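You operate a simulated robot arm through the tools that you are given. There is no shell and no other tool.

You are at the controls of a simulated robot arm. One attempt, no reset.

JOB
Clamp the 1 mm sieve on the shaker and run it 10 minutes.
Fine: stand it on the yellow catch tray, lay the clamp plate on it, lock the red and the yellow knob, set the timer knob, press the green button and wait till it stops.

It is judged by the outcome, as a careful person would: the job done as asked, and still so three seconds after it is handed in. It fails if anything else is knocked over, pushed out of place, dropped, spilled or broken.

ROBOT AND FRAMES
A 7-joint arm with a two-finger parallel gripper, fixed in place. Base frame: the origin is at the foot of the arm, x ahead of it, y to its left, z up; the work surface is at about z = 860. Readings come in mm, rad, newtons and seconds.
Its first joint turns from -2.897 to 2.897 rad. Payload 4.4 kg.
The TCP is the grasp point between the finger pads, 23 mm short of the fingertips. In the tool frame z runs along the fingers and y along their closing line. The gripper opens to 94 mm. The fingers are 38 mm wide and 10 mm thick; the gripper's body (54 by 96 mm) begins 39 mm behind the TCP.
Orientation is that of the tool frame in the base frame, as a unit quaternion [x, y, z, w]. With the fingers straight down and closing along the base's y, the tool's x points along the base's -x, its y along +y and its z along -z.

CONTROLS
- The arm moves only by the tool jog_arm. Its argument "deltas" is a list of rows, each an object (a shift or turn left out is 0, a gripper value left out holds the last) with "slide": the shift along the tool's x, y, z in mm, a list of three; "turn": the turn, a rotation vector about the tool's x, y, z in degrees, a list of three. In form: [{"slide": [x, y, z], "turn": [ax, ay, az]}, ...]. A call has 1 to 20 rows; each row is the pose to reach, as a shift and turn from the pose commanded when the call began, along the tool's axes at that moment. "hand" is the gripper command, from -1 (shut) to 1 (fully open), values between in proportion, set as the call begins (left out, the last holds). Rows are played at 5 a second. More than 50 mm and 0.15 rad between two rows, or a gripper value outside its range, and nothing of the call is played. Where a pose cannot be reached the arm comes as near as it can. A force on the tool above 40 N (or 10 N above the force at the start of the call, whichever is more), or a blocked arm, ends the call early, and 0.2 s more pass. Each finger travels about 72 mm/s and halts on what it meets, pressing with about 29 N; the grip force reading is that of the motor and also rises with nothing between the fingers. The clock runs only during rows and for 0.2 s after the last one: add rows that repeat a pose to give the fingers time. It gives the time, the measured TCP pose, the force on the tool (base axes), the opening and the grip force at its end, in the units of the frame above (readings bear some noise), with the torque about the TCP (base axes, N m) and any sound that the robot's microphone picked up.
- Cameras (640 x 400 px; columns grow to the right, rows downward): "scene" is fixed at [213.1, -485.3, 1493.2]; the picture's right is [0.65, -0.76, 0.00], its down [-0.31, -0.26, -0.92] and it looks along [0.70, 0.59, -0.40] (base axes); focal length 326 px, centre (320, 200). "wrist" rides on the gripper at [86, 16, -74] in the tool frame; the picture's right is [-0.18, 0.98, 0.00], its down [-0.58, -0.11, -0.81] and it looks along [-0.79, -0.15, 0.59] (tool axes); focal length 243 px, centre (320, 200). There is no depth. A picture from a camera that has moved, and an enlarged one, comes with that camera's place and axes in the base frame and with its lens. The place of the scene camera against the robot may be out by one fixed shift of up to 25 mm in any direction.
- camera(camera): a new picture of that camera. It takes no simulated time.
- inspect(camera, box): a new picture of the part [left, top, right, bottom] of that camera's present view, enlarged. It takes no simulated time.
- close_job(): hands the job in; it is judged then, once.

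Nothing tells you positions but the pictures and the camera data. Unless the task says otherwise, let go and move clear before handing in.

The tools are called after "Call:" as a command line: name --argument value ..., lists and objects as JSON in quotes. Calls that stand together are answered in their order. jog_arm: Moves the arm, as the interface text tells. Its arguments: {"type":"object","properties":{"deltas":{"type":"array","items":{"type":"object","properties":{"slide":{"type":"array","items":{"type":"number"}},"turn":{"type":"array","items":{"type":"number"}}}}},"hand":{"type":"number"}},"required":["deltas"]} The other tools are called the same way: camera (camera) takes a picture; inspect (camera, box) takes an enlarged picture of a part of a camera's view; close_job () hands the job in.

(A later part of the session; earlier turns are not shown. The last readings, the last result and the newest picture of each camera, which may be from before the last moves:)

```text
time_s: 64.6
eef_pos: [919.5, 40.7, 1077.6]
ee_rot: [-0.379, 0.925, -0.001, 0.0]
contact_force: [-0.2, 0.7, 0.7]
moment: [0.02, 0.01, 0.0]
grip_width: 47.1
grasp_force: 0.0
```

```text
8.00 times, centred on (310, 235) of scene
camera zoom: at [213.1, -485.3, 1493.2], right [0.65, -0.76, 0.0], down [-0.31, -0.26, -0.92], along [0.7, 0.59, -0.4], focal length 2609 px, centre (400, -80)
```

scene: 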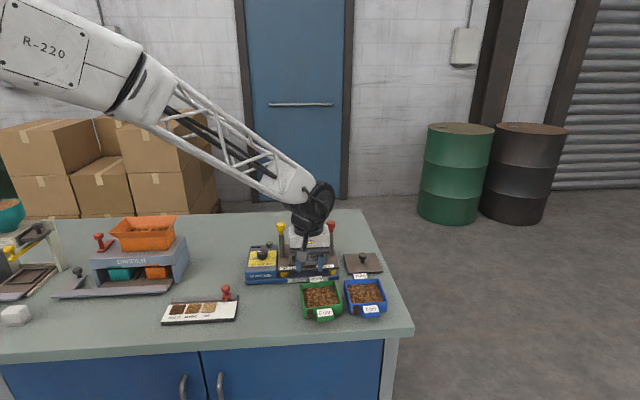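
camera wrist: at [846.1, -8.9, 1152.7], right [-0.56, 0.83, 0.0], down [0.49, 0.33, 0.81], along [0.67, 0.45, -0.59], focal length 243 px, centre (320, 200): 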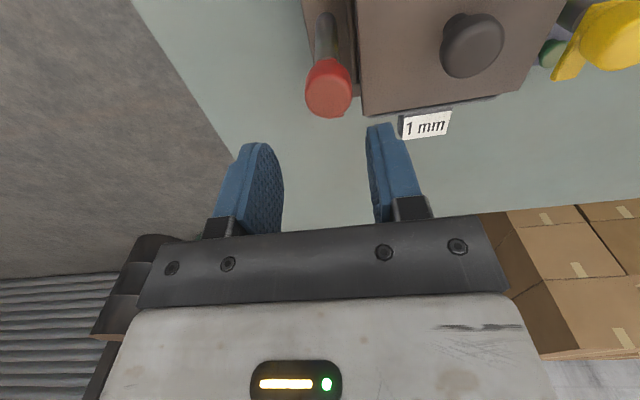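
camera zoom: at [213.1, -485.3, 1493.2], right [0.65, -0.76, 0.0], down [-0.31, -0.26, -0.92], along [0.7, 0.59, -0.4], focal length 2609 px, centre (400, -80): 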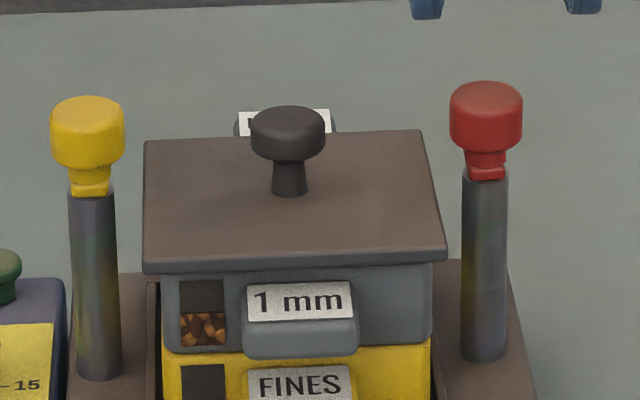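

The arms under both knobs point toward the back (away from the bench front), so locking means turning each 90° inward over the plate: red counter-clockwise and yellow clockwise from above. I'll centre over the red knob and come a bit lower to refine.

Call:
jog_arm --deltas '[{"slide": [4, 3.5, 5]}, {"slide": [7.5, 6.7, 15]}, {"slide": [7.5, 6.7, 25]}, {"slide": [7.5, 6.7, 25]}, {"slide": [7.5, 6.7, 25]}]'

Call:
camera --camera "wrist"

Call:
inspect --camera "wrist" --box '[220, 50, 420, 210]'

Call:
inspect --camera "scene" --box '[300, 195, 370, 255]'

```text
time_s: 65.8
eef_pos: [909.5, 39.9, 1053.6]
ee_rot: [-0.379, 0.925, -0.001, 0.0]
contact_force: [0.2, 0.6, -0.5]
moment: [0.01, 0.02, -0.03]
grip_width: 47.1
grasp_force: 0.1
```

```text
taken
camera wrist: at [836.0, -9.2, 1127.9], right [-0.56, 0.83, 0.0], down [0.49, 0.33, 0.81], along [0.67, 0.45, -0.59], focal length 243 px, centre (320, 200)
```

wrist: 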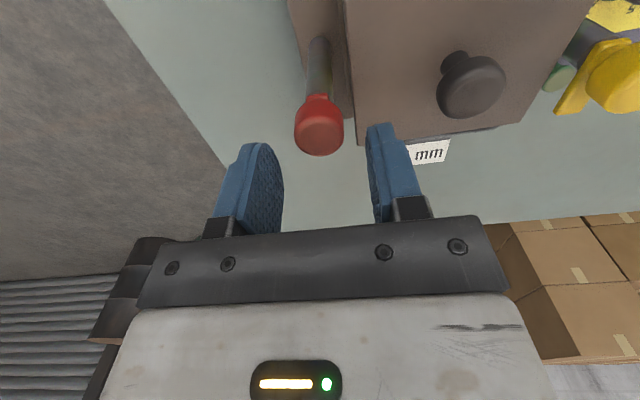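

```text
2.50 times, centred on (320, 130) of wrist
camera zoom: at [836.0, -9.2, 1127.9], right [-0.56, 0.83, 0.0], down [0.49, 0.33, 0.81], along [0.67, 0.45, -0.59], focal length 606 px, centre (320, 375)
```

zoom: 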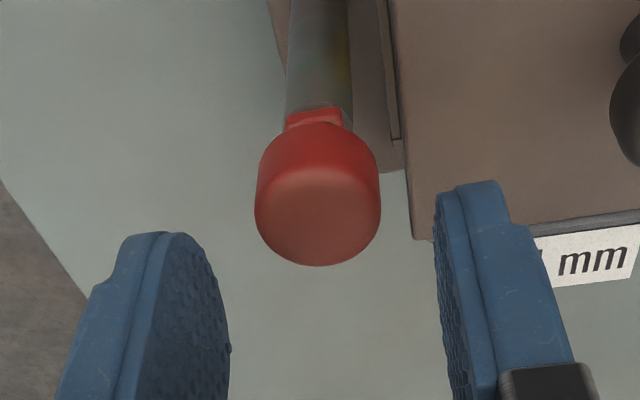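

```text
6.67 times, centred on (335, 225) of scene
camera zoom: at [213.1, -485.3, 1493.2], right [0.65, -0.76, 0.0], down [-0.31, -0.26, -0.92], along [0.7, 0.59, -0.4], focal length 2174 px, centre (220, 33)
```

zoom: 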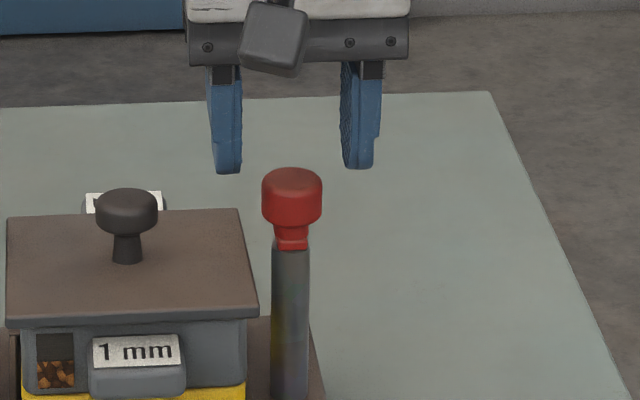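

The red knob axis is within 3 mm of the grasp line, its top around z = 1023. I'll correct and lower the fingers around the head, staying above the plate surface.

Call:
jog_arm --deltas '[{"slide": [2.8, 0.2, 0]}, {"slide": [2.8, 0.2, 10]}, {"slide": [2.8, 0.2, 20]}, {"slide": [2.8, 0.2, 29]}, {"slide": [2.8, 0.2, 36.5]}, {"slide": [2.8, 0.2, 36.5]}]'

Call:
camera --camera "wrist"

Call:
inspect --camera "scene" --box '[300, 205, 370, 265]'

```text
time_s: 67.2
eef_pos: [908.4, 38.5, 1016.9]
ee_rot: [-0.379, 0.926, -0.001, -0.001]
contact_force: [-0.1, -0.1, 0.5]
moment: [0.02, 0.04, 0.02]
grip_width: 47.0
grasp_force: 0.1
```

```text
taken
camera wrist: at [834.2, -11.3, 1091.2], right [-0.56, 0.83, 0.0], down [0.49, 0.33, 0.81], along [0.67, 0.45, -0.59], focal length 243 px, centre (320, 200)
```

wrist: 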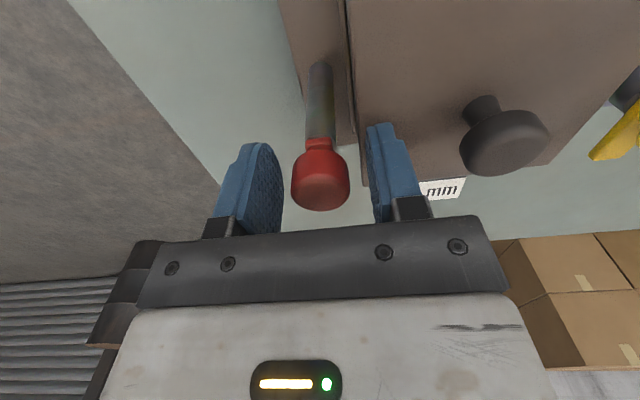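

```text
6.67 times, centred on (335, 235) of scene
camera zoom: at [213.1, -485.3, 1493.2], right [0.65, -0.76, 0.0], down [-0.31, -0.26, -0.92], along [0.7, 0.59, -0.4], focal length 2174 px, centre (220, -33)
```

zoom: 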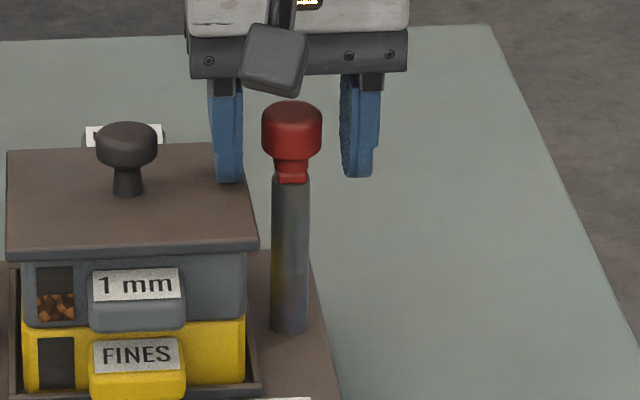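

The knob head is centred between the fingers. Closing on it, then turning counter-clockwise in small steps.

Call:
jog_arm --deltas '[{"slide": [0, 0, 0]}, {"slide": [0, 0, 0]}, {"slide": [0, 0, 0]}, {"slide": [0, 0, 0]}]' --hand -1

Call:
jog_arm --deltas '[{"turn": [0, 0, -4]}, {"turn": [0, 0, -8]}, {"turn": [0, 0, -12]}, {"turn": [0, 0, -15]}, {"turn": [0, 0, -15]}]'

Call:
camera --camera "wrist"

Call:
inspect --camera "scene" --box '[300, 205, 370, 265]'

```text
time_s: 68.2
eef_pos: [907.2, 39.7, 1015.5]
ee_rot: [-0.379, 0.926, -0.001, -0.001]
contact_force: [4.5, -0.4, 1.4]
moment: [0.02, -0.02, 0.0]
grip_width: 27.8
grasp_force: 44.9
```

```text
time_s: 69.4
eef_pos: [908.3, 38.4, 1016.5]
ee_rot: [-0.496, 0.868, -0.001, -0.001]
contact_force: [24.1, -8.0, 3.2]
moment: [0.32, -0.31, -0.09]
grip_width: 27.6
grasp_force: 44.9
```

```text
taken
camera wrist: at [849.6, -28.8, 1091.2], right [-0.75, 0.66, 0.0], down [0.39, 0.45, 0.81], along [0.53, 0.61, -0.59], focal length 243 px, centre (320, 200)
```

wrist: 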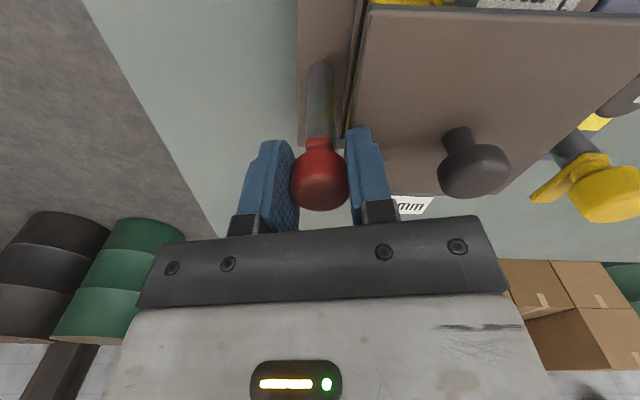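

```text
6.67 times, centred on (335, 235) of scene
camera zoom: at [213.1, -485.3, 1493.2], right [0.65, -0.76, 0.0], down [-0.31, -0.26, -0.92], along [0.7, 0.59, -0.4], focal length 2174 px, centre (220, -33)
```

zoom: 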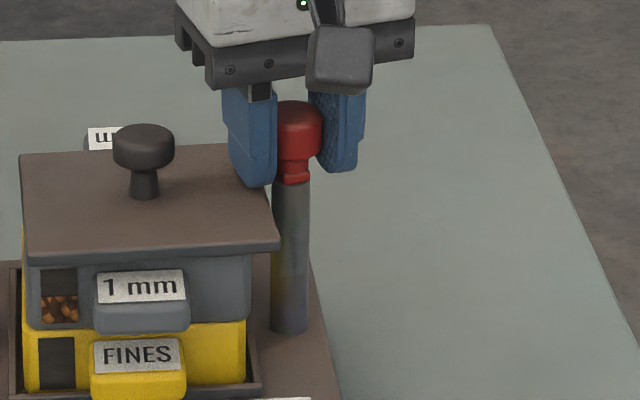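

The plate and sieve appear to have shifted several mm during that move, so I'm stopping to look closely before doing anything else.

Call:
inspect --camera "scene" --box '[315, 210, 350, 240]'

Call:
inspect --camera "wrist" --box '[230, 90, 430, 230]'

Call:
inspect --camera "scene" --box '[270, 205, 350, 275]'

```text
13.33 times, centred on (332, 225) of scene
camera zoom: at [213.1, -485.3, 1493.2], right [0.65, -0.76, 0.0], down [-0.31, -0.26, -0.92], along [0.7, 0.59, -0.4], focal length 4348 px, centre (153, -133)
```

zoom: 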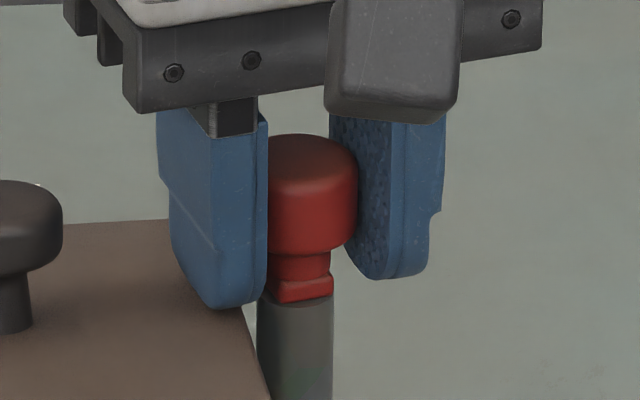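

```text
2.86 times, centred on (330, 160) of wrist
camera zoom: at [849.6, -28.8, 1091.2], right [-0.75, 0.66, 0.0], down [0.39, 0.45, 0.81], along [0.53, 0.61, -0.59], focal length 693 px, centre (291, 314)
```

zoom: 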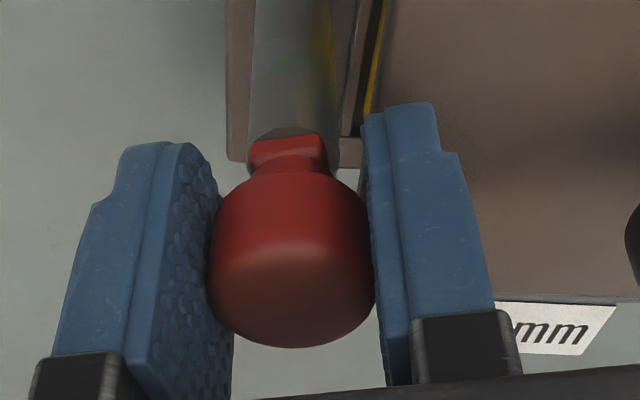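

```text
5.71 times, centred on (310, 240) of scene
camera zoom: at [213.1, -485.3, 1493.2], right [0.65, -0.76, 0.0], down [-0.31, -0.26, -0.92], along [0.7, 0.59, -0.4], focal length 1864 px, centre (377, -29)
```

zoom: 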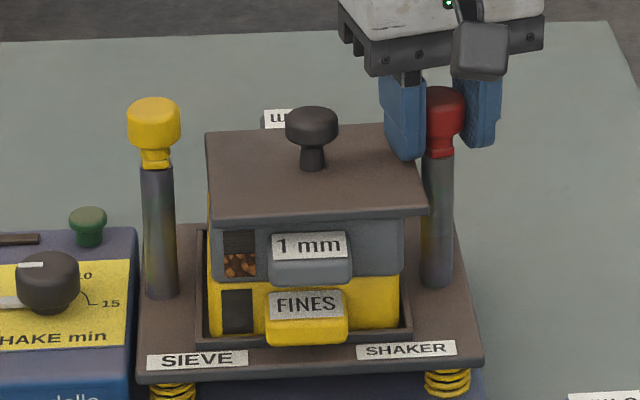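

The plate-side fingertip seems to have rubbed on the plate while closing and dragged it about 5 mm toward the red post (sieve about 3 mm). I'll ease the grip, raise clear, and look at the stack before correcting it.

Call:
jog_arm --deltas '[{"slide": [0, 0, 0]}, {"slide": [0, 0, 0]}]' --hand -0.34

Call:
jog_arm --deltas '[{"slide": [0, 0, -5]}, {"slide": [0, 0, -10]}, {"slide": [0, 0, -25]}, {"slide": [0, 0, -40]}, {"slide": [0, 0, -40]}]'

Call:
inspect --camera "scene" --box '[275, 210, 345, 260]'

Call:
inspect --camera "scene" --box '[280, 240, 340, 285]'

Call:
camera --camera "wrist"

```text
time_s: 70.0
eef_pos: [905.8, 37.3, 1015.7]
ee_rot: [-0.496, 0.868, -0.001, 0.0]
contact_force: [-1.1, 0.4, 8.3]
moment: [-0.02, 0.25, 0.01]
grip_width: 31.7
grasp_force: 0.3
```

```text
time_s: 71.2
eef_pos: [907.0, 38.7, 1054.4]
ee_rot: [-0.496, 0.868, -0.002, 0.001]
contact_force: [0.3, -0.6, -0.1]
moment: [0.0, 0.01, 0.04]
grip_width: 31.1
grasp_force: 0.0
```

```text
8.00 times, centred on (310, 235) of scene
camera zoom: at [213.1, -485.3, 1493.2], right [0.65, -0.76, 0.0], down [-0.31, -0.26, -0.92], along [0.7, 0.59, -0.4], focal length 2609 px, centre (400, -80)
```

zoom: 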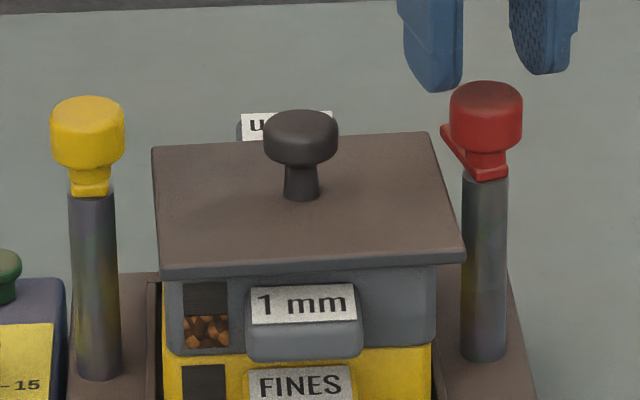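

```text
8.89 times, centred on (310, 262) of scene
camera zoom: at [213.1, -485.3, 1493.2], right [0.65, -0.76, 0.0], down [-0.31, -0.26, -0.92], along [0.7, 0.59, -0.4], focal length 2899 px, centre (409, -356)
```

zoom: 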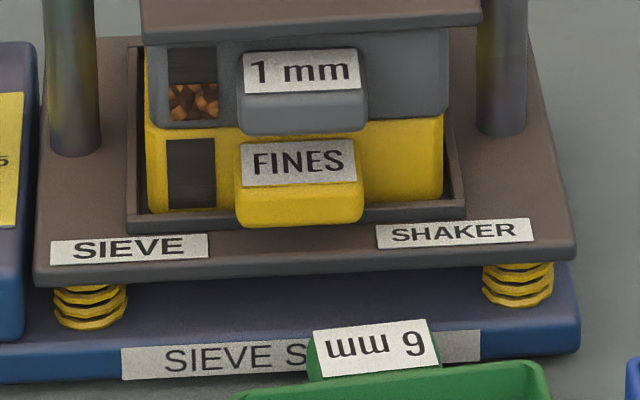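

```text
taken
camera wrist: at [849.0, -28.3, 1130.7], right [-0.75, 0.66, 0.0], down [0.39, 0.45, 0.81], along [0.53, 0.61, -0.59], focal length 243 px, centre (320, 200)
```

wrist: 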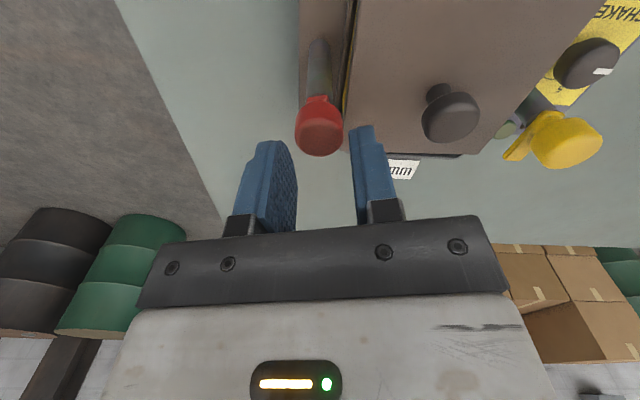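

The sieve ended up within about 1 mm of its seat, but the plate is about 5 mm toward red and yawed roughly 3°. The red arm has turned partway. I'll return to the plate's knob to re-centre the plate before locking.

Call:
jog_arm --deltas '[{"slide": [0, 0, -20], "turn": [0, 0, 0]}, {"slide": [-2, 18, -20], "turn": [0, 0, 4]}, {"slide": [-4, 36, -20], "turn": [0, 0, 8]}, {"slide": [-6, 54, -20], "turn": [0, 0, 12]}, {"slide": [-8, 70.2, -20], "turn": [0, 0, 15]}, {"slide": [-8, 70.2, -20], "turn": [0, 0, 15]}, {"slide": [-8, 70.2, -20], "turn": [0, 0, 15]}]' --hand 0.1

Call:
camera --camera "wrist"

Call:
inspect --camera "wrist" --box '[200, 20, 440, 180]'

```text
time_s: 72.8
eef_pos: [852.1, 81.4, 1076.3]
ee_rot: [-0.379, 0.925, -0.001, 0.0]
contact_force: [0.3, -0.3, 0.2]
moment: [0.01, -0.01, -0.01]
grip_width: 51.5
grasp_force: 0.0
```

```text
taken
camera wrist: at [777.5, 31.1, 1150.5], right [-0.56, 0.83, 0.0], down [0.49, 0.33, 0.81], along [0.67, 0.45, -0.59], focal length 243 px, centre (320, 200)
```

wrist: 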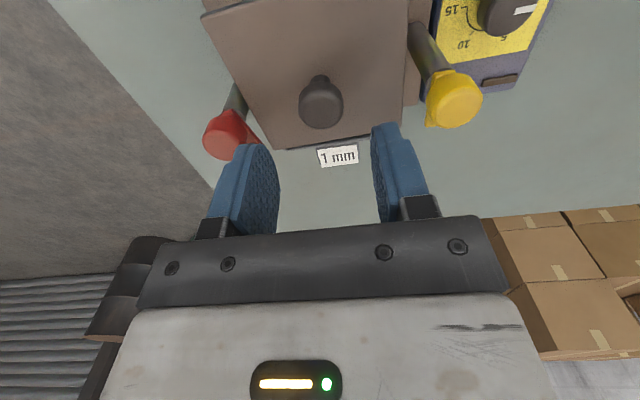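

```text
2.50 times, centred on (320, 100) of wrist
camera zoom: at [777.5, 31.1, 1150.5], right [-0.56, 0.83, 0.0], down [0.49, 0.33, 0.81], along [0.67, 0.45, -0.59], focal length 606 px, centre (320, 450)
```

zoom: 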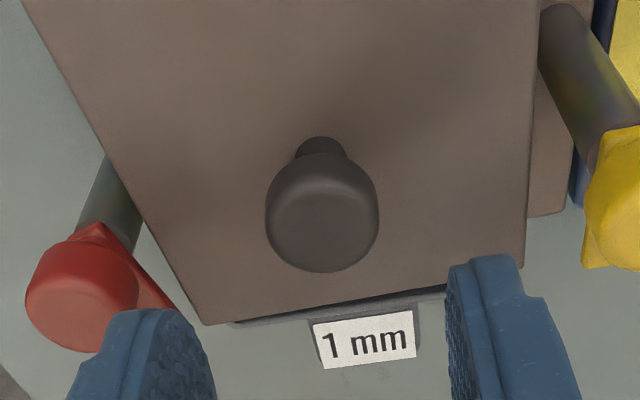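

The contact data and the scene view tell me the plate is sitting too far forward and tilted (its underside lip is riding on the sieve's front rim). I'll look closely at the rear rim and the sides to determine how far back it must go.

Call:
inspect --camera "wrist" --box '[270, 115, 400, 185]'

Call:
inspect --camera "scene" --box '[283, 215, 338, 260]'

```text
4.92 times, centred on (335, 150) of wrist
camera zoom: at [777.5, 31.1, 1150.5], right [-0.56, 0.83, 0.0], down [0.49, 0.33, 0.81], along [0.67, 0.45, -0.59], focal length 1194 px, centre (246, 446)
```

zoom: 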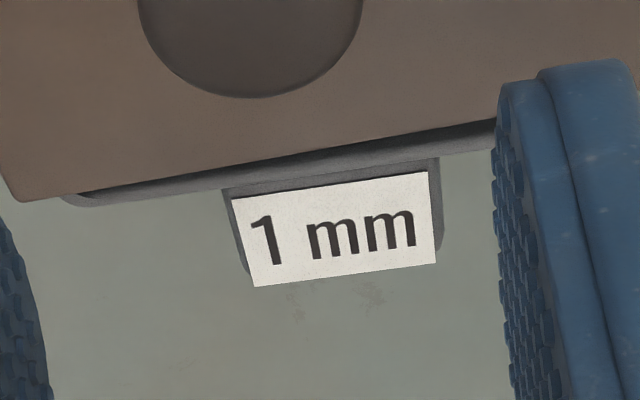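

```text
8.89 times, centred on (310, 238) of scene
camera zoom: at [213.1, -485.3, 1493.2], right [0.65, -0.76, 0.0], down [-0.31, -0.26, -0.92], along [0.7, 0.59, -0.4], focal length 2899 px, centre (404, -133)
```

zoom: 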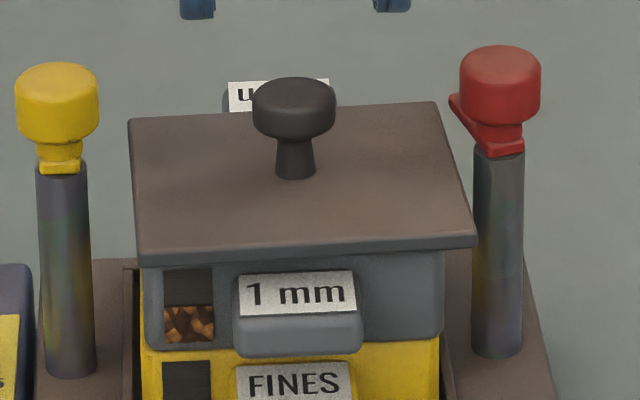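

Everything is consistent with the plate having an underside lip that should drop inside the sieve rim; it's about 10 mm too far forward. I'll grip its knob, lift slightly, move it back and to the side with a small yaw correction, and let it nest.

Call:
jog_arm --deltas '[{"slide": [1.2, 0.8, 10]}, {"slide": [1.2, 0.8, 25]}, {"slide": [1.2, 0.8, 40]}, {"slide": [1.2, 0.8, 50]}, {"slide": [1.2, 0.8, 55]}, {"slide": [1.2, 0.8, 55]}]'

Call:
jog_arm --deltas '[{"slide": [0, 0, 0]}, {"slide": [0, 0, 0]}, {"slide": [0, 0, 0]}, {"slide": [0, 0, 0]}]' --hand -1

Call:
inspect --camera "scene" --box '[275, 210, 345, 260]'

Call:
camera --camera "wrist"

```text
time_s: 74.2
eef_pos: [848.7, 80.5, 1020.7]
ee_rot: [-0.38, 0.925, -0.001, 0.0]
contact_force: [-1.0, 0.3, 0.6]
moment: [0.04, -0.01, -0.01]
grip_width: 51.5
grasp_force: 0.0
```

```text
time_s: 75.2
eef_pos: [848.9, 80.3, 1020.9]
ee_rot: [-0.379, 0.925, -0.001, -0.001]
contact_force: [-0.5, 0.0, -0.1]
moment: [0.03, 0.12, 0.0]
grip_width: 27.3
grasp_force: 29.0
```

```text
8.00 times, centred on (310, 235) of scene
camera zoom: at [213.1, -485.3, 1493.2], right [0.65, -0.76, 0.0], down [-0.31, -0.26, -0.92], along [0.7, 0.59, -0.4], focal length 2609 px, centre (400, -80)
```

zoom: 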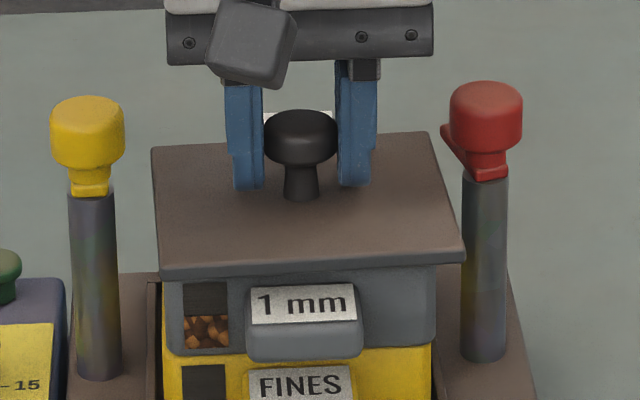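

```text
taken
camera wrist: at [776.1, 30.8, 1095.7], right [-0.56, 0.83, 0.0], down [0.49, 0.33, 0.81], along [0.67, 0.45, -0.59], focal length 243 px, centre (320, 200)
```

wrist: 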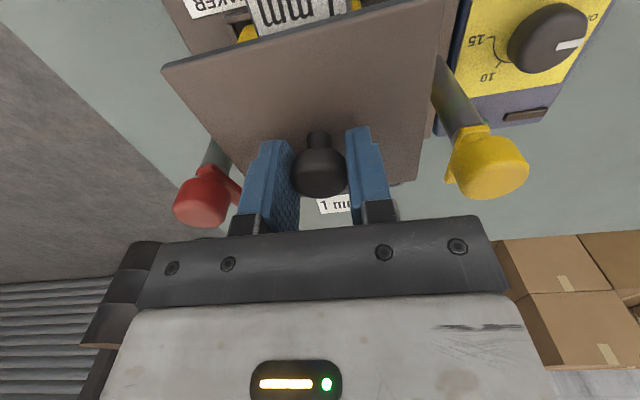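

Firm grip on the plate knob. Lifting 9 mm, moving back and sideways, levelling the plate, then checking before lowering.

Call:
jog_arm --deltas '[{"slide": [0, 0, -4]}, {"slide": [0, 0, -9]}, {"slide": [-3, 1.5, -11], "turn": [0, -1.5, 0.8]}, {"slide": [-6, 3, -12], "turn": [0, -3, 1.6]}, {"slide": [-9, 3.5, -12], "turn": [0, -4, 2.3]}, {"slide": [-9, 3.5, -12], "turn": [0, -4, 2.3]}, {"slide": [-9, 3.5, -12], "turn": [0, -4, 2.3]}]'

Call:
inspect --camera "scene" --box '[275, 210, 345, 260]'

Call:
camera --camera "wrist"

```text
time_s: 76.8
eef_pos: [854.0, 89.7, 1032.4]
ee_rot: [-0.359, 0.933, 0.013, 0.031]
contact_force: [0.1, 0.0, -2.5]
moment: [0.06, 0.01, 0.0]
grip_width: 27.4
grasp_force: 28.9
```

```text
8.00 times, centred on (310, 235) of scene
camera zoom: at [213.1, -485.3, 1493.2], right [0.65, -0.76, 0.0], down [-0.31, -0.26, -0.92], along [0.7, 0.59, -0.4], focal length 2609 px, centre (400, -80)
```

zoom: 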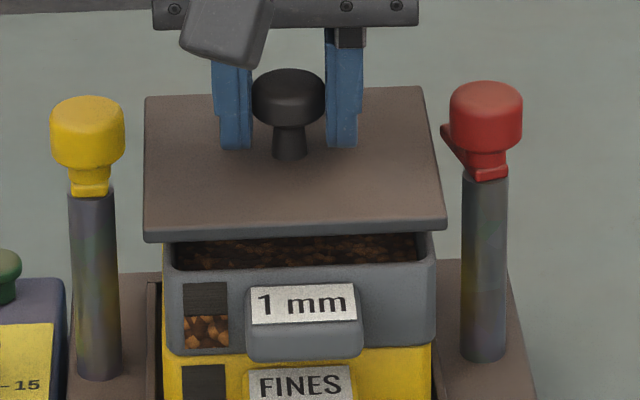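

```text
taken
camera wrist: at [774.8, 39.8, 1101.2], right [-0.52, 0.85, 0.01], down [0.46, 0.27, 0.84], along [0.72, 0.45, -0.54], focal length 243 px, centre (320, 200)
```

wrist: 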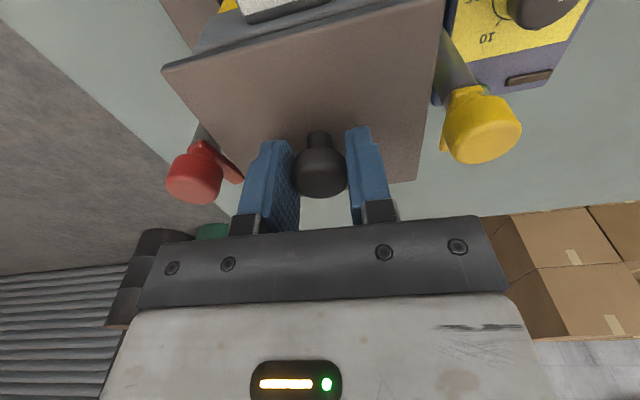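

The plate is level again and hovering about 10 mm above. I'll zoom in to judge the remaining fore-aft offset using the sieve's front rim.

Call:
inspect --camera "wrist" --box '[150, 0, 290, 90]'

Call:
inspect --camera "wrist" --box '[280, 0, 480, 120]'

Call:
inspect --camera "scene" --box '[285, 225, 335, 262]'

```text
4.44 times, centred on (220, 45) of wrist
camera zoom: at [774.8, 39.8, 1101.2], right [-0.52, 0.85, 0.01], down [0.46, 0.27, 0.84], along [0.72, 0.45, -0.54], focal length 1078 px, centre (764, 889)
```

zoom: 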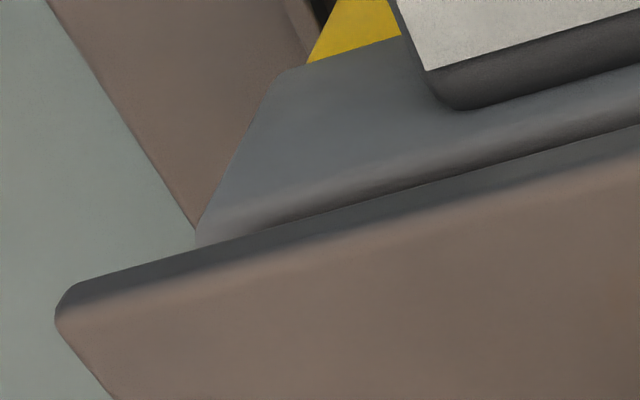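

```text
3.20 times, centred on (380, 60) of wrist
camera zoom: at [774.8, 39.8, 1101.2], right [-0.52, 0.85, 0.01], down [0.46, 0.27, 0.84], along [0.72, 0.45, -0.54], focal length 776 px, centre (128, 648)
```

zoom: 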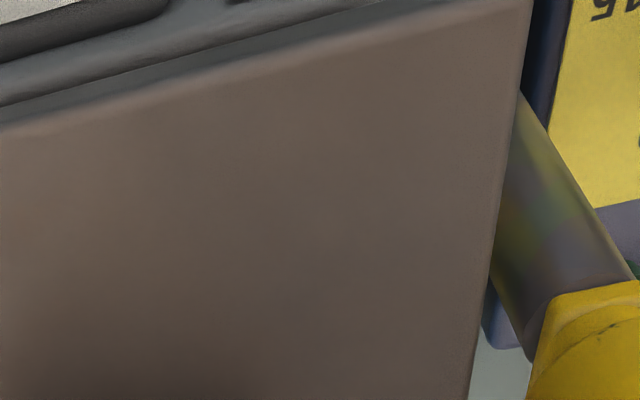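

```text
10.81 times, centred on (310, 244) of scene
camera zoom: at [213.1, -485.3, 1493.2], right [0.65, -0.76, 0.0], down [-0.31, -0.26, -0.92], along [0.7, 0.59, -0.4], focal length 3526 px, centre (428, -270)
```

zoom: 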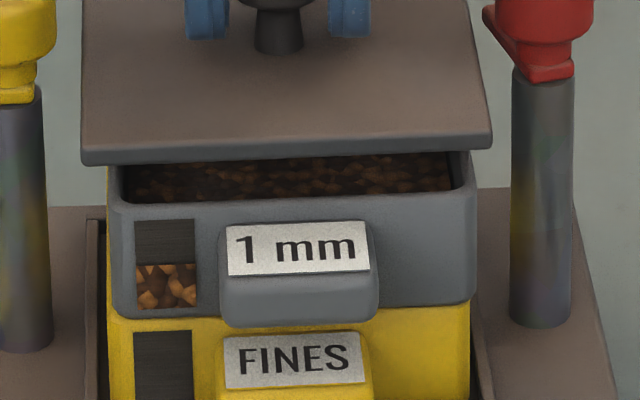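

The estimates agree the plate is now within about 3 mm of centre. Lowering slowly; if it nests it should go about 5 mm lower than last time's contact height (1019.7).

Call:
jog_arm --deltas '[{"slide": [0.4, -0.5, 5]}, {"slide": [0.6, -1, 9]}, {"slide": [0.6, -1, 9]}]'

Call:
jog_arm --deltas '[{"slide": [0.1, 0, 1.5]}, {"slide": [0.2, 0, 3]}, {"slide": [0.2, 0, 3]}]'

Call:
inspect --camera "scene" --box '[275, 210, 345, 260]'

```text
time_s: 77.6
eef_pos: [855.4, 88.0, 1025.2]
ee_rot: [-0.36, 0.932, 0.012, 0.032]
contact_force: [0.7, 0.1, -1.2]
moment: [0.0, 0.0, 0.02]
grip_width: 27.5
grasp_force: 28.8
```

```text
time_s: 78.4
eef_pos: [853.9, 88.5, 1020.8]
ee_rot: [-0.359, 0.933, 0.013, 0.031]
contact_force: [-0.1, -0.6, -2.7]
moment: [0.01, 0.0, -0.03]
grip_width: 27.2
grasp_force: 28.8
```

```text
8.00 times, centred on (310, 235) of scene
camera zoom: at [213.1, -485.3, 1493.2], right [0.65, -0.76, 0.0], down [-0.31, -0.26, -0.92], along [0.7, 0.59, -0.4], focal length 2609 px, centre (400, -80)
```

zoom: 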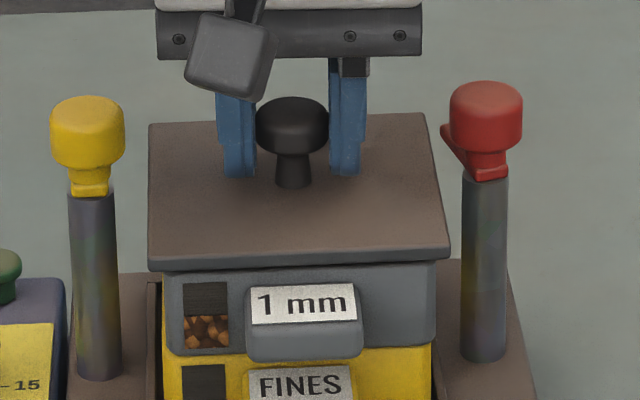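

Call:
jog_arm --deltas '[{"slide": [0, 0, 1]}, {"slide": [0.1, 0, 1.5]}]'

Call:
jog_arm --deltas '[{"slide": [0, 0, 1]}, {"slide": [0.1, 0, 1.5]}]'

Call:
jog_arm --deltas '[{"slide": [0, 0, 1]}, {"slide": [0.1, 0, 1.5]}]'

```text
time_s: 79.0
eef_pos: [853.9, 87.7, 1020.3]
ee_rot: [-0.359, 0.933, 0.012, 0.032]
contact_force: [0.4, -0.3, -3.0]
moment: [0.02, 0.0, 0.01]
grip_width: 27.5
grasp_force: 29.7
```

```text
time_s: 79.6
eef_pos: [854.7, 88.5, 1018.6]
ee_rot: [-0.36, 0.932, 0.013, 0.032]
contact_force: [-0.1, 0.6, -2.1]
moment: [0.0, 0.01, -0.03]
grip_width: 27.6
grasp_force: 29.4
```

```text
time_s: 80.2
eef_pos: [854.9, 88.8, 1017.4]
ee_rot: [-0.359, 0.933, 0.012, 0.033]
contact_force: [-1.6, 0.6, 7.2]
moment: [-0.08, 0.4, -0.05]
grip_width: 27.6
grasp_force: 28.6
```

Contact came about 7 mm lower than an un-nested plate would give for this grip, so the lip appears to be inside the rim. Releasing and checking that it lies flat.

Call:
jog_arm --deltas '[{"slide": [0, 0, 0]}, {"slide": [0, 0, 0]}, {"slide": [0, 0, 0]}]' --hand 0.1

Call:
inspect --camera "scene" --box '[275, 210, 345, 260]'

Call:
inspect --camera "wrist" --box '[160, 0, 480, 200]'

```text
time_s: 81.0
eef_pos: [854.4, 89.8, 1015.0]
ee_rot: [-0.359, 0.933, 0.012, 0.032]
contact_force: [0.7, 0.1, 0.2]
moment: [-0.02, -0.03, -0.01]
grip_width: 52.0
grasp_force: 0.1
```

```text
8.00 times, centred on (310, 235) of scene
camera zoom: at [213.1, -485.3, 1493.2], right [0.65, -0.76, 0.0], down [-0.31, -0.26, -0.92], along [0.7, 0.59, -0.4], focal length 2609 px, centre (400, -80)
```

zoom: 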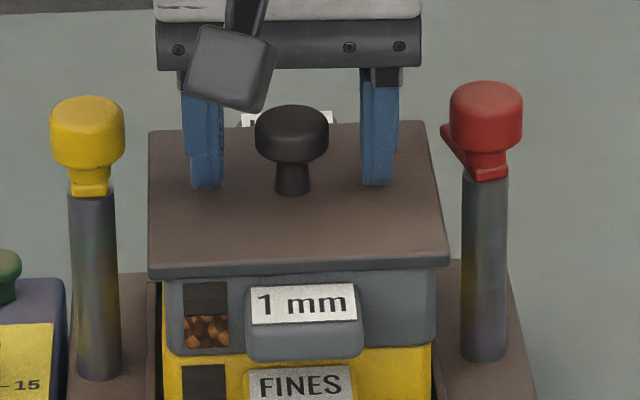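

```text
2.00 times, centred on (320, 100) of wrist
camera zoom: at [775.2, 38.9, 1085.1], right [-0.52, 0.85, 0.01], down [0.46, 0.27, 0.84], along [0.72, 0.45, -0.54], focal length 485 px, centre (320, 400)
```

zoom: 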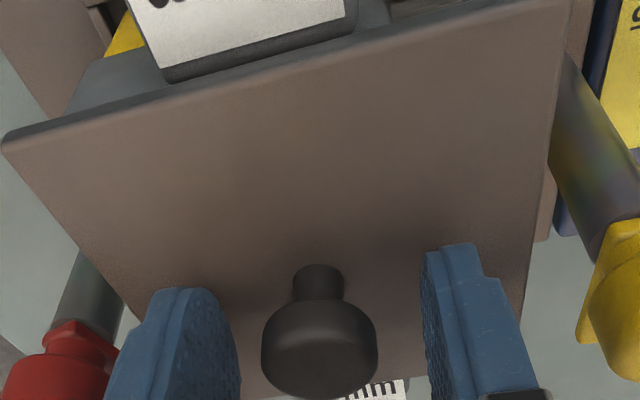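

The plate now lies level and nested, with even overhang. I'll rise, straighten the tool, and return to the red knob.

Call:
jog_arm --deltas '[{"slide": [-0.7, 0, -10]}, {"slide": [-2.1, 0, -30]}, {"slide": [-3.5, 0, -50], "turn": [0, 2, -1.1]}, {"slide": [-4.2, 0, -60], "turn": [0, 4, -2.3]}, {"slide": [-4.2, 0, -60], "turn": [0, 4, -2.3]}, {"slide": [-4.2, 0, -60], "turn": [0, 4, -2.3]}]'

Call:
camera --camera "wrist"

Call:
inspect --camera "wrist" --box '[200, 20, 440, 180]'

Call:
inspect --camera "scene" --box '[275, 210, 345, 260]'

```text
time_s: 82.4
eef_pos: [855.3, 88.2, 1074.7]
ee_rot: [-0.379, 0.926, -0.001, -0.001]
contact_force: [0.1, 0.1, 0.1]
moment: [-0.02, 0.02, -0.01]
grip_width: 51.6
grasp_force: 0.0
```

```text
taken
camera wrist: at [781.1, 39.3, 1151.1], right [-0.56, 0.83, 0.0], down [0.49, 0.33, 0.81], along [0.67, 0.45, -0.59], focal length 243 px, centre (320, 200)
```

wrist: 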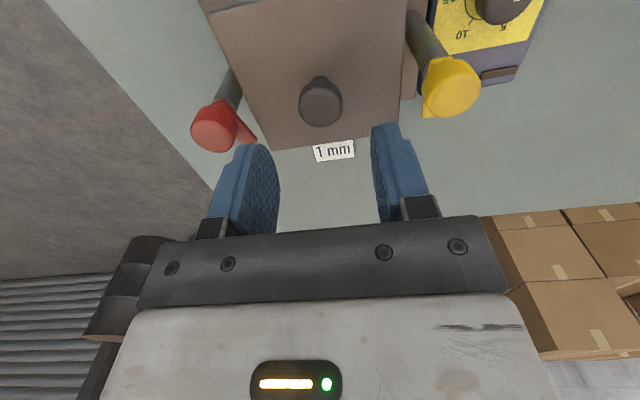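

```text
2.50 times, centred on (320, 100) of wrist
camera zoom: at [781.1, 39.3, 1151.1], right [-0.56, 0.83, 0.0], down [0.49, 0.33, 0.81], along [0.67, 0.45, -0.59], focal length 606 px, centre (320, 450)
```

zoom: 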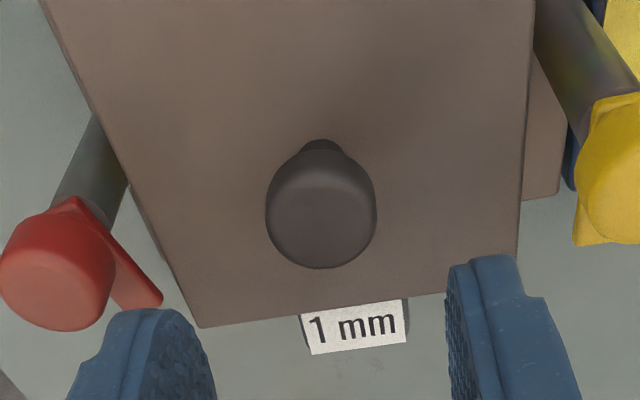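

```text
8.00 times, centred on (310, 235) of scene
camera zoom: at [213.1, -485.3, 1493.2], right [0.65, -0.76, 0.0], down [-0.31, -0.26, -0.92], along [0.7, 0.59, -0.4], focal length 2609 px, centre (400, -80)
```

zoom: 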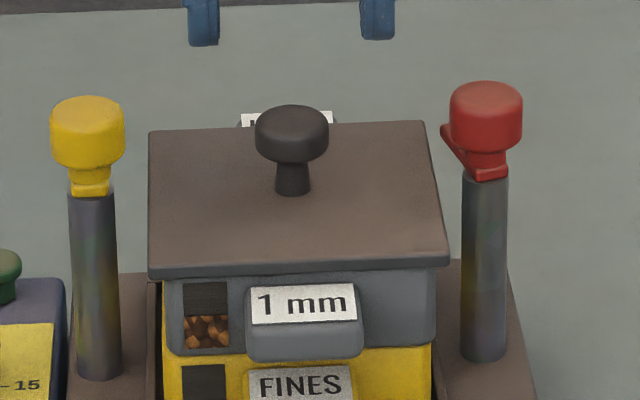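

The plate is square and its rear edge now covers the rim. Moving over the red knob with the tool yawed to match its arm.

Call:
jog_arm --deltas '[{"slide": [-1, -25, 0], "turn": [0, 0, -5]}, {"slide": [-2, -50, 0], "turn": [0, 0, -10]}, {"slide": [-2.63, -73.17, 0], "turn": [0, 0, -15]}, {"slide": [-2.63, -73.17, 20], "turn": [0, 0, -15]}, {"slide": [-2.63, -73.17, 20], "turn": [0, 0, -15]}]' --hand 0.1

Call:
camera --camera "wrist"

Call:
inspect --camera "wrist" --box '[230, 50, 410, 200]'

```text
time_s: 83.6
eef_pos: [908.0, 38.2, 1056.8]
ee_rot: [-0.496, 0.868, -0.001, 0.0]
contact_force: [-0.8, 0.0, 0.4]
moment: [0.03, 0.0, -0.03]
grip_width: 51.8
grasp_force: 0.0
```

```text
taken
camera wrist: at [849.2, -28.1, 1131.8], right [-0.75, 0.66, 0.0], down [0.39, 0.45, 0.81], along [0.53, 0.61, -0.59], focal length 243 px, centre (320, 200)
```

wrist: 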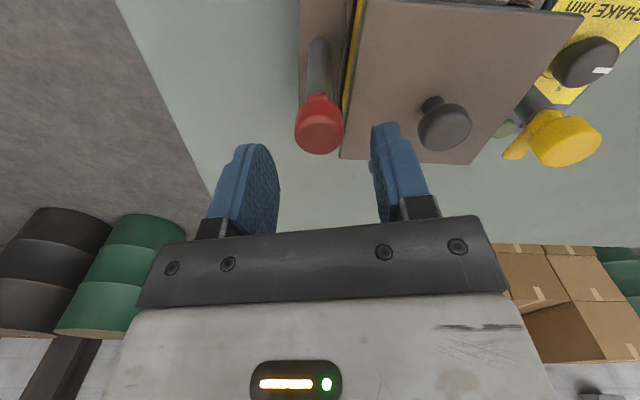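

```text
2.67 times, centred on (320, 125) of wrist
camera zoom: at [849.2, -28.1, 1131.8], right [-0.75, 0.66, 0.0], down [0.39, 0.45, 0.81], along [0.53, 0.61, -0.59], focal length 647 px, centre (320, 400)
```

zoom: 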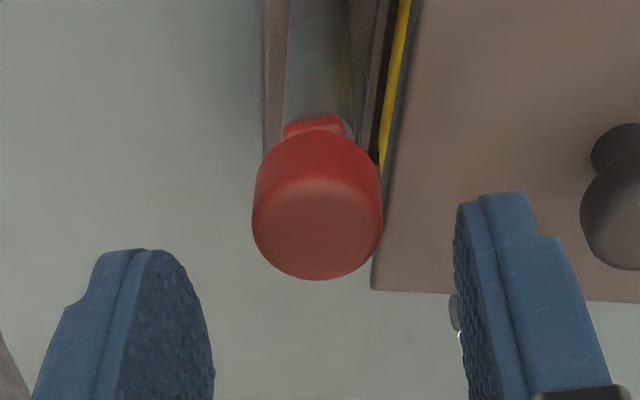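

Centred on the red knob. Lowering around its head to the same height as before (now clear of the levelled plate) and closing.

Call:
jog_arm --deltas '[{"slide": [0, 0, 12]}, {"slide": [0, 0, 24]}, {"slide": [0, 0, 33]}, {"slide": [0, 0, 39]}, {"slide": [0, 0, 39]}]'

Call:
jog_arm --deltas '[{"slide": [0, 0, 0]}, {"slide": [0, 0, 0]}, {"slide": [0, 0, 0]}, {"slide": [0, 0, 0]}]' --hand -1

Call:
inspect --camera "scene" --box '[275, 210, 355, 265]'

```text
time_s: 84.8
eef_pos: [907.2, 37.6, 1017.0]
ee_rot: [-0.496, 0.868, -0.002, 0.0]
contact_force: [0.0, -0.9, -0.4]
moment: [0.01, 0.01, 0.01]
grip_width: 51.6
grasp_force: 0.1
```

```text
time_s: 85.8
eef_pos: [908.0, 38.0, 1017.6]
ee_rot: [-0.496, 0.868, -0.001, 0.0]
contact_force: [25.9, -11.0, -5.1]
moment: [0.02, -0.29, -0.05]
grip_width: 27.4
grasp_force: 45.8
```

```text
7.27 times, centred on (315, 238) of scene
camera zoom: at [213.1, -485.3, 1493.2], right [0.65, -0.76, 0.0], down [-0.31, -0.26, -0.92], along [0.7, 0.59, -0.4], focal length 2372 px, centre (356, -73)
```

zoom: 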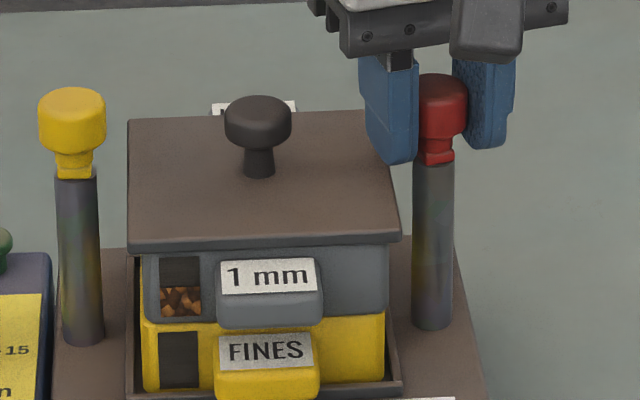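

The side load on closing shows the knob axis is slightly off the grasp centre. I'll shift 1 mm to measure the stiffness and relieve it.

Call:
jog_arm --deltas '[{"slide": [0, -0.5, 0]}, {"slide": [0, -1, 0]}, {"slide": [0, -1, 0]}]'

```text
time_s: 86.6
eef_pos: [907.9, 39.0, 1018.2]
ee_rot: [-0.496, 0.868, -0.001, 0.0]
contact_force: [1.0, 0.3, 3.2]
moment: [0.05, 0.11, -0.04]
grip_width: 27.8
grasp_force: 45.1
```

That removed the load (about 28 N/mm), which implies the knob axis is about 3.2 mm further along tool -x. I'll open slightly, re-centre, and close again.

Call:
jog_arm --deltas '[{"slide": [0, 0, 0]}, {"slide": [-1.6, 0, 0]}, {"slide": [-3.2, 0, 0]}, {"slide": [-3.2, 0, 0]}]' --hand -0.25

Call:
jog_arm --deltas '[{"slide": [0, 0, 0]}, {"slide": [0, 0, 0]}, {"slide": [0, 0, 0]}]' --hand -1

Call:
jog_arm --deltas '[{"turn": [0, 0, -3]}, {"turn": [0, 0, -6]}, {"turn": [0, 0, -10]}, {"turn": [0, 0, -10]}]'

Call:
inspect --camera "scene" --box '[275, 210, 355, 265]'

```text
time_s: 87.6
eef_pos: [909.2, 39.8, 1016.4]
ee_rot: [-0.497, 0.868, -0.002, 0.0]
contact_force: [-0.4, 0.9, 0.6]
moment: [0.0, 0.01, 0.0]
grip_width: 35.0
grasp_force: 0.1
```

```text
time_s: 88.4
eef_pos: [909.3, 39.1, 1017.9]
ee_rot: [-0.496, 0.868, -0.001, 0.0]
contact_force: [-16.5, 6.7, 2.5]
moment: [-0.01, 0.22, -0.01]
grip_width: 27.8
grasp_force: 45.0
```

```text
time_s: 89.4
eef_pos: [908.6, 39.9, 1017.1]
ee_rot: [-0.571, 0.821, 0.0, 0.0]
contact_force: [-31.5, 11.2, 3.0]
moment: [0.22, 0.26, -0.1]
grip_width: 27.3
grasp_force: 44.4
```

```text
7.27 times, centred on (315, 238) of scene
camera zoom: at [213.1, -485.3, 1493.2], right [0.65, -0.76, 0.0], down [-0.31, -0.26, -0.92], along [0.7, 0.59, -0.4], focal length 2372 px, centre (356, -73)
```

zoom: 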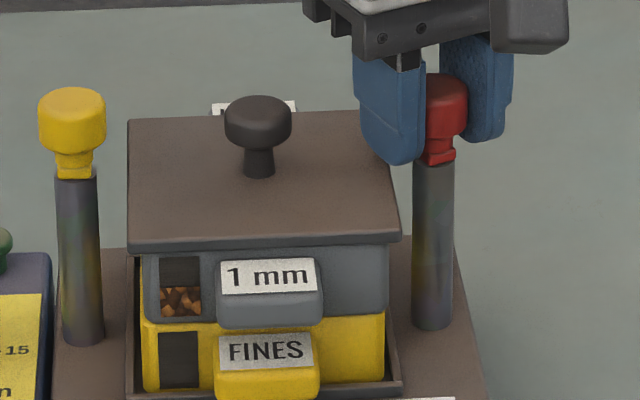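

The side force indicates that x-shift was wrong (the original visual centring was right). I'll undo it, and re-close centred.

Call:
jog_arm --deltas '[{"slide": [0, 0.6, 0]}, {"slide": [0, 1.2, 0]}, {"slide": [0, 1.2, 0]}]'

Call:
jog_arm --deltas '[{"slide": [0, 0, 0]}, {"slide": [1.5, 0, 0]}, {"slide": [3.1, 0, 0]}, {"slide": [3.1, 0, 0]}]' --hand -0.25

Call:
jog_arm --deltas '[{"slide": [0, 0, 0]}, {"slide": [0, 0, 0]}, {"slide": [0, 0, 0]}]' --hand -1

Call:
inspect --camera "wrist" --box '[230, 90, 430, 230]'

```text
time_s: 90.2
eef_pos: [909.3, 41.2, 1016.7]
ee_rot: [-0.569, 0.822, -0.002, 0.0]
contact_force: [-6.4, 5.8, -2.1]
moment: [0.04, -0.07, -0.02]
grip_width: 27.6
grasp_force: 45.3
```

```text
time_s: 91.2
eef_pos: [907.0, 37.1, 1018.8]
ee_rot: [-0.57, 0.822, -0.001, 0.0]
contact_force: [0.5, 0.3, 0.7]
moment: [0.0, 0.02, -0.03]
grip_width: 35.2
grasp_force: 0.1
```

```text
time_s: 92.0
eef_pos: [908.7, 37.9, 1017.3]
ee_rot: [-0.57, 0.822, -0.001, 0.0]
contact_force: [15.5, -4.6, -0.9]
moment: [0.01, -0.12, -0.05]
grip_width: 27.6
grasp_force: 45.0
```

```text
2.86 times, centred on (330, 160) of wrist
camera zoom: at [862.3, -37.8, 1092.6], right [-0.86, 0.52, 0.0], down [0.3, 0.51, 0.81], along [0.42, 0.69, -0.59], focal length 693 px, centre (291, 314)
```

zoom: 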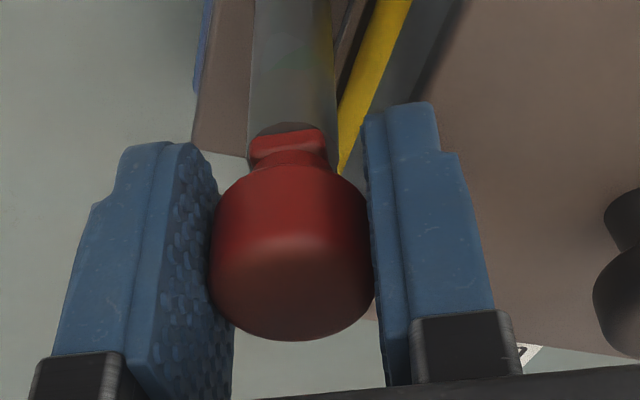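

Call:
jog_arm --deltas '[{"slide": [0, -0.5, 0], "turn": [0, 0, 0]}, {"slide": [0, -0.5, 0], "turn": [0, 0, -4]}, {"slide": [0, -0.5, 0], "turn": [0, 0, -8]}, {"slide": [0, -0.5, 0], "turn": [0, 0, -12]}, {"slide": [0, -0.5, 0], "turn": [0, 0, -12]}]'

Call:
inspect --camera "scene" --box '[275, 210, 355, 265]'

```text
time_s: 93.2
eef_pos: [909.0, 36.7, 1017.1]
ee_rot: [-0.653, 0.758, -0.001, 0.0]
contact_force: [8.1, 0.8, 2.5]
moment: [0.04, -0.05, 0.02]
grip_width: 27.5
grasp_force: 45.0
```

```text
7.27 times, centred on (315, 238) of scene
camera zoom: at [213.1, -485.3, 1493.2], right [0.65, -0.76, 0.0], down [-0.31, -0.26, -0.92], along [0.7, 0.59, -0.4], focal length 2372 px, centre (356, -73)
```

zoom: 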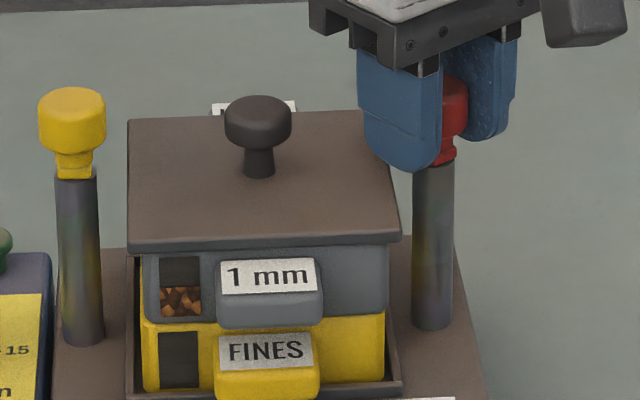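

Call:
jog_arm --deltas '[{"turn": [0, 0, -4]}, {"turn": [0, 0, -8]}, {"turn": [0, 0, -12]}, {"turn": [0, 0, -15]}, {"turn": [0, 0, -15]}]'

Call:
inspect --camera "scene" --box '[275, 210, 355, 265]'

```text
time_s: 94.4
eef_pos: [908.4, 38.6, 1017.7]
ee_rot: [0.747, -0.665, 0.001, 0.0]
contact_force: [23.3, 2.2, 2.2]
moment: [0.2, -0.16, 0.01]
grip_width: 27.7
grasp_force: 45.2
```

```text
7.27 times, centred on (315, 238) of scene
camera zoom: at [213.1, -485.3, 1493.2], right [0.65, -0.76, 0.0], down [-0.31, -0.26, -0.92], along [0.7, 0.59, -0.4], focal length 2372 px, centre (356, -73)
```

zoom: 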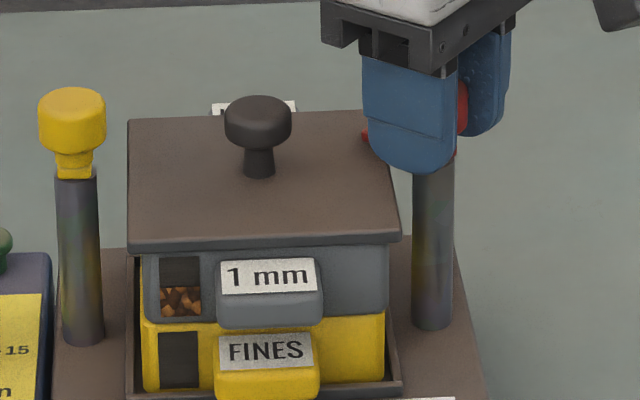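

Call:
jog_arm --deltas '[{"slide": [0, -0.8, 0], "turn": [0, 0, 0]}, {"slide": [0, -0.8, 0], "turn": [0, 0, -4]}, {"slide": [0, -0.8, 0], "turn": [0, 0, -8]}, {"slide": [0, -0.8, 0], "turn": [0, 0, -12]}, {"slide": [0, -0.8, 0], "turn": [0, 0, -12]}]'

Call:
inspect --camera "scene" --box '[275, 210, 355, 265]'

```text
time_s: 95.6
eef_pos: [909.7, 37.7, 1017.8]
ee_rot: [0.812, -0.584, 0.001, 0.0]
contact_force: [-9.2, 2.4, 7.2]
moment: [0.15, 0.2, 0.04]
grip_width: 27.6
grasp_force: 44.9
```

```text
7.27 times, centred on (315, 238) of scene
camera zoom: at [213.1, -485.3, 1493.2], right [0.65, -0.76, 0.0], down [-0.31, -0.26, -0.92], along [0.7, 0.59, -0.4], focal length 2372 px, centre (356, -73)
```

zoom: 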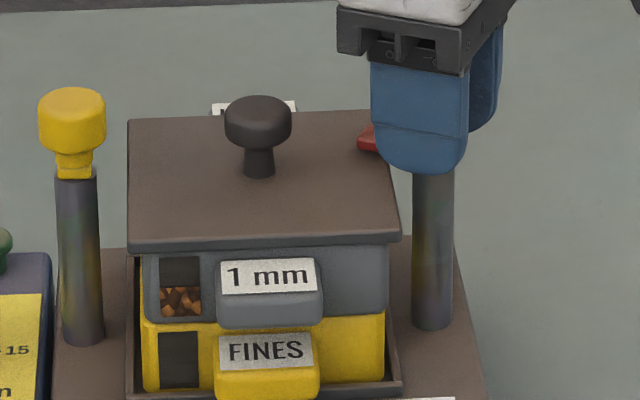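

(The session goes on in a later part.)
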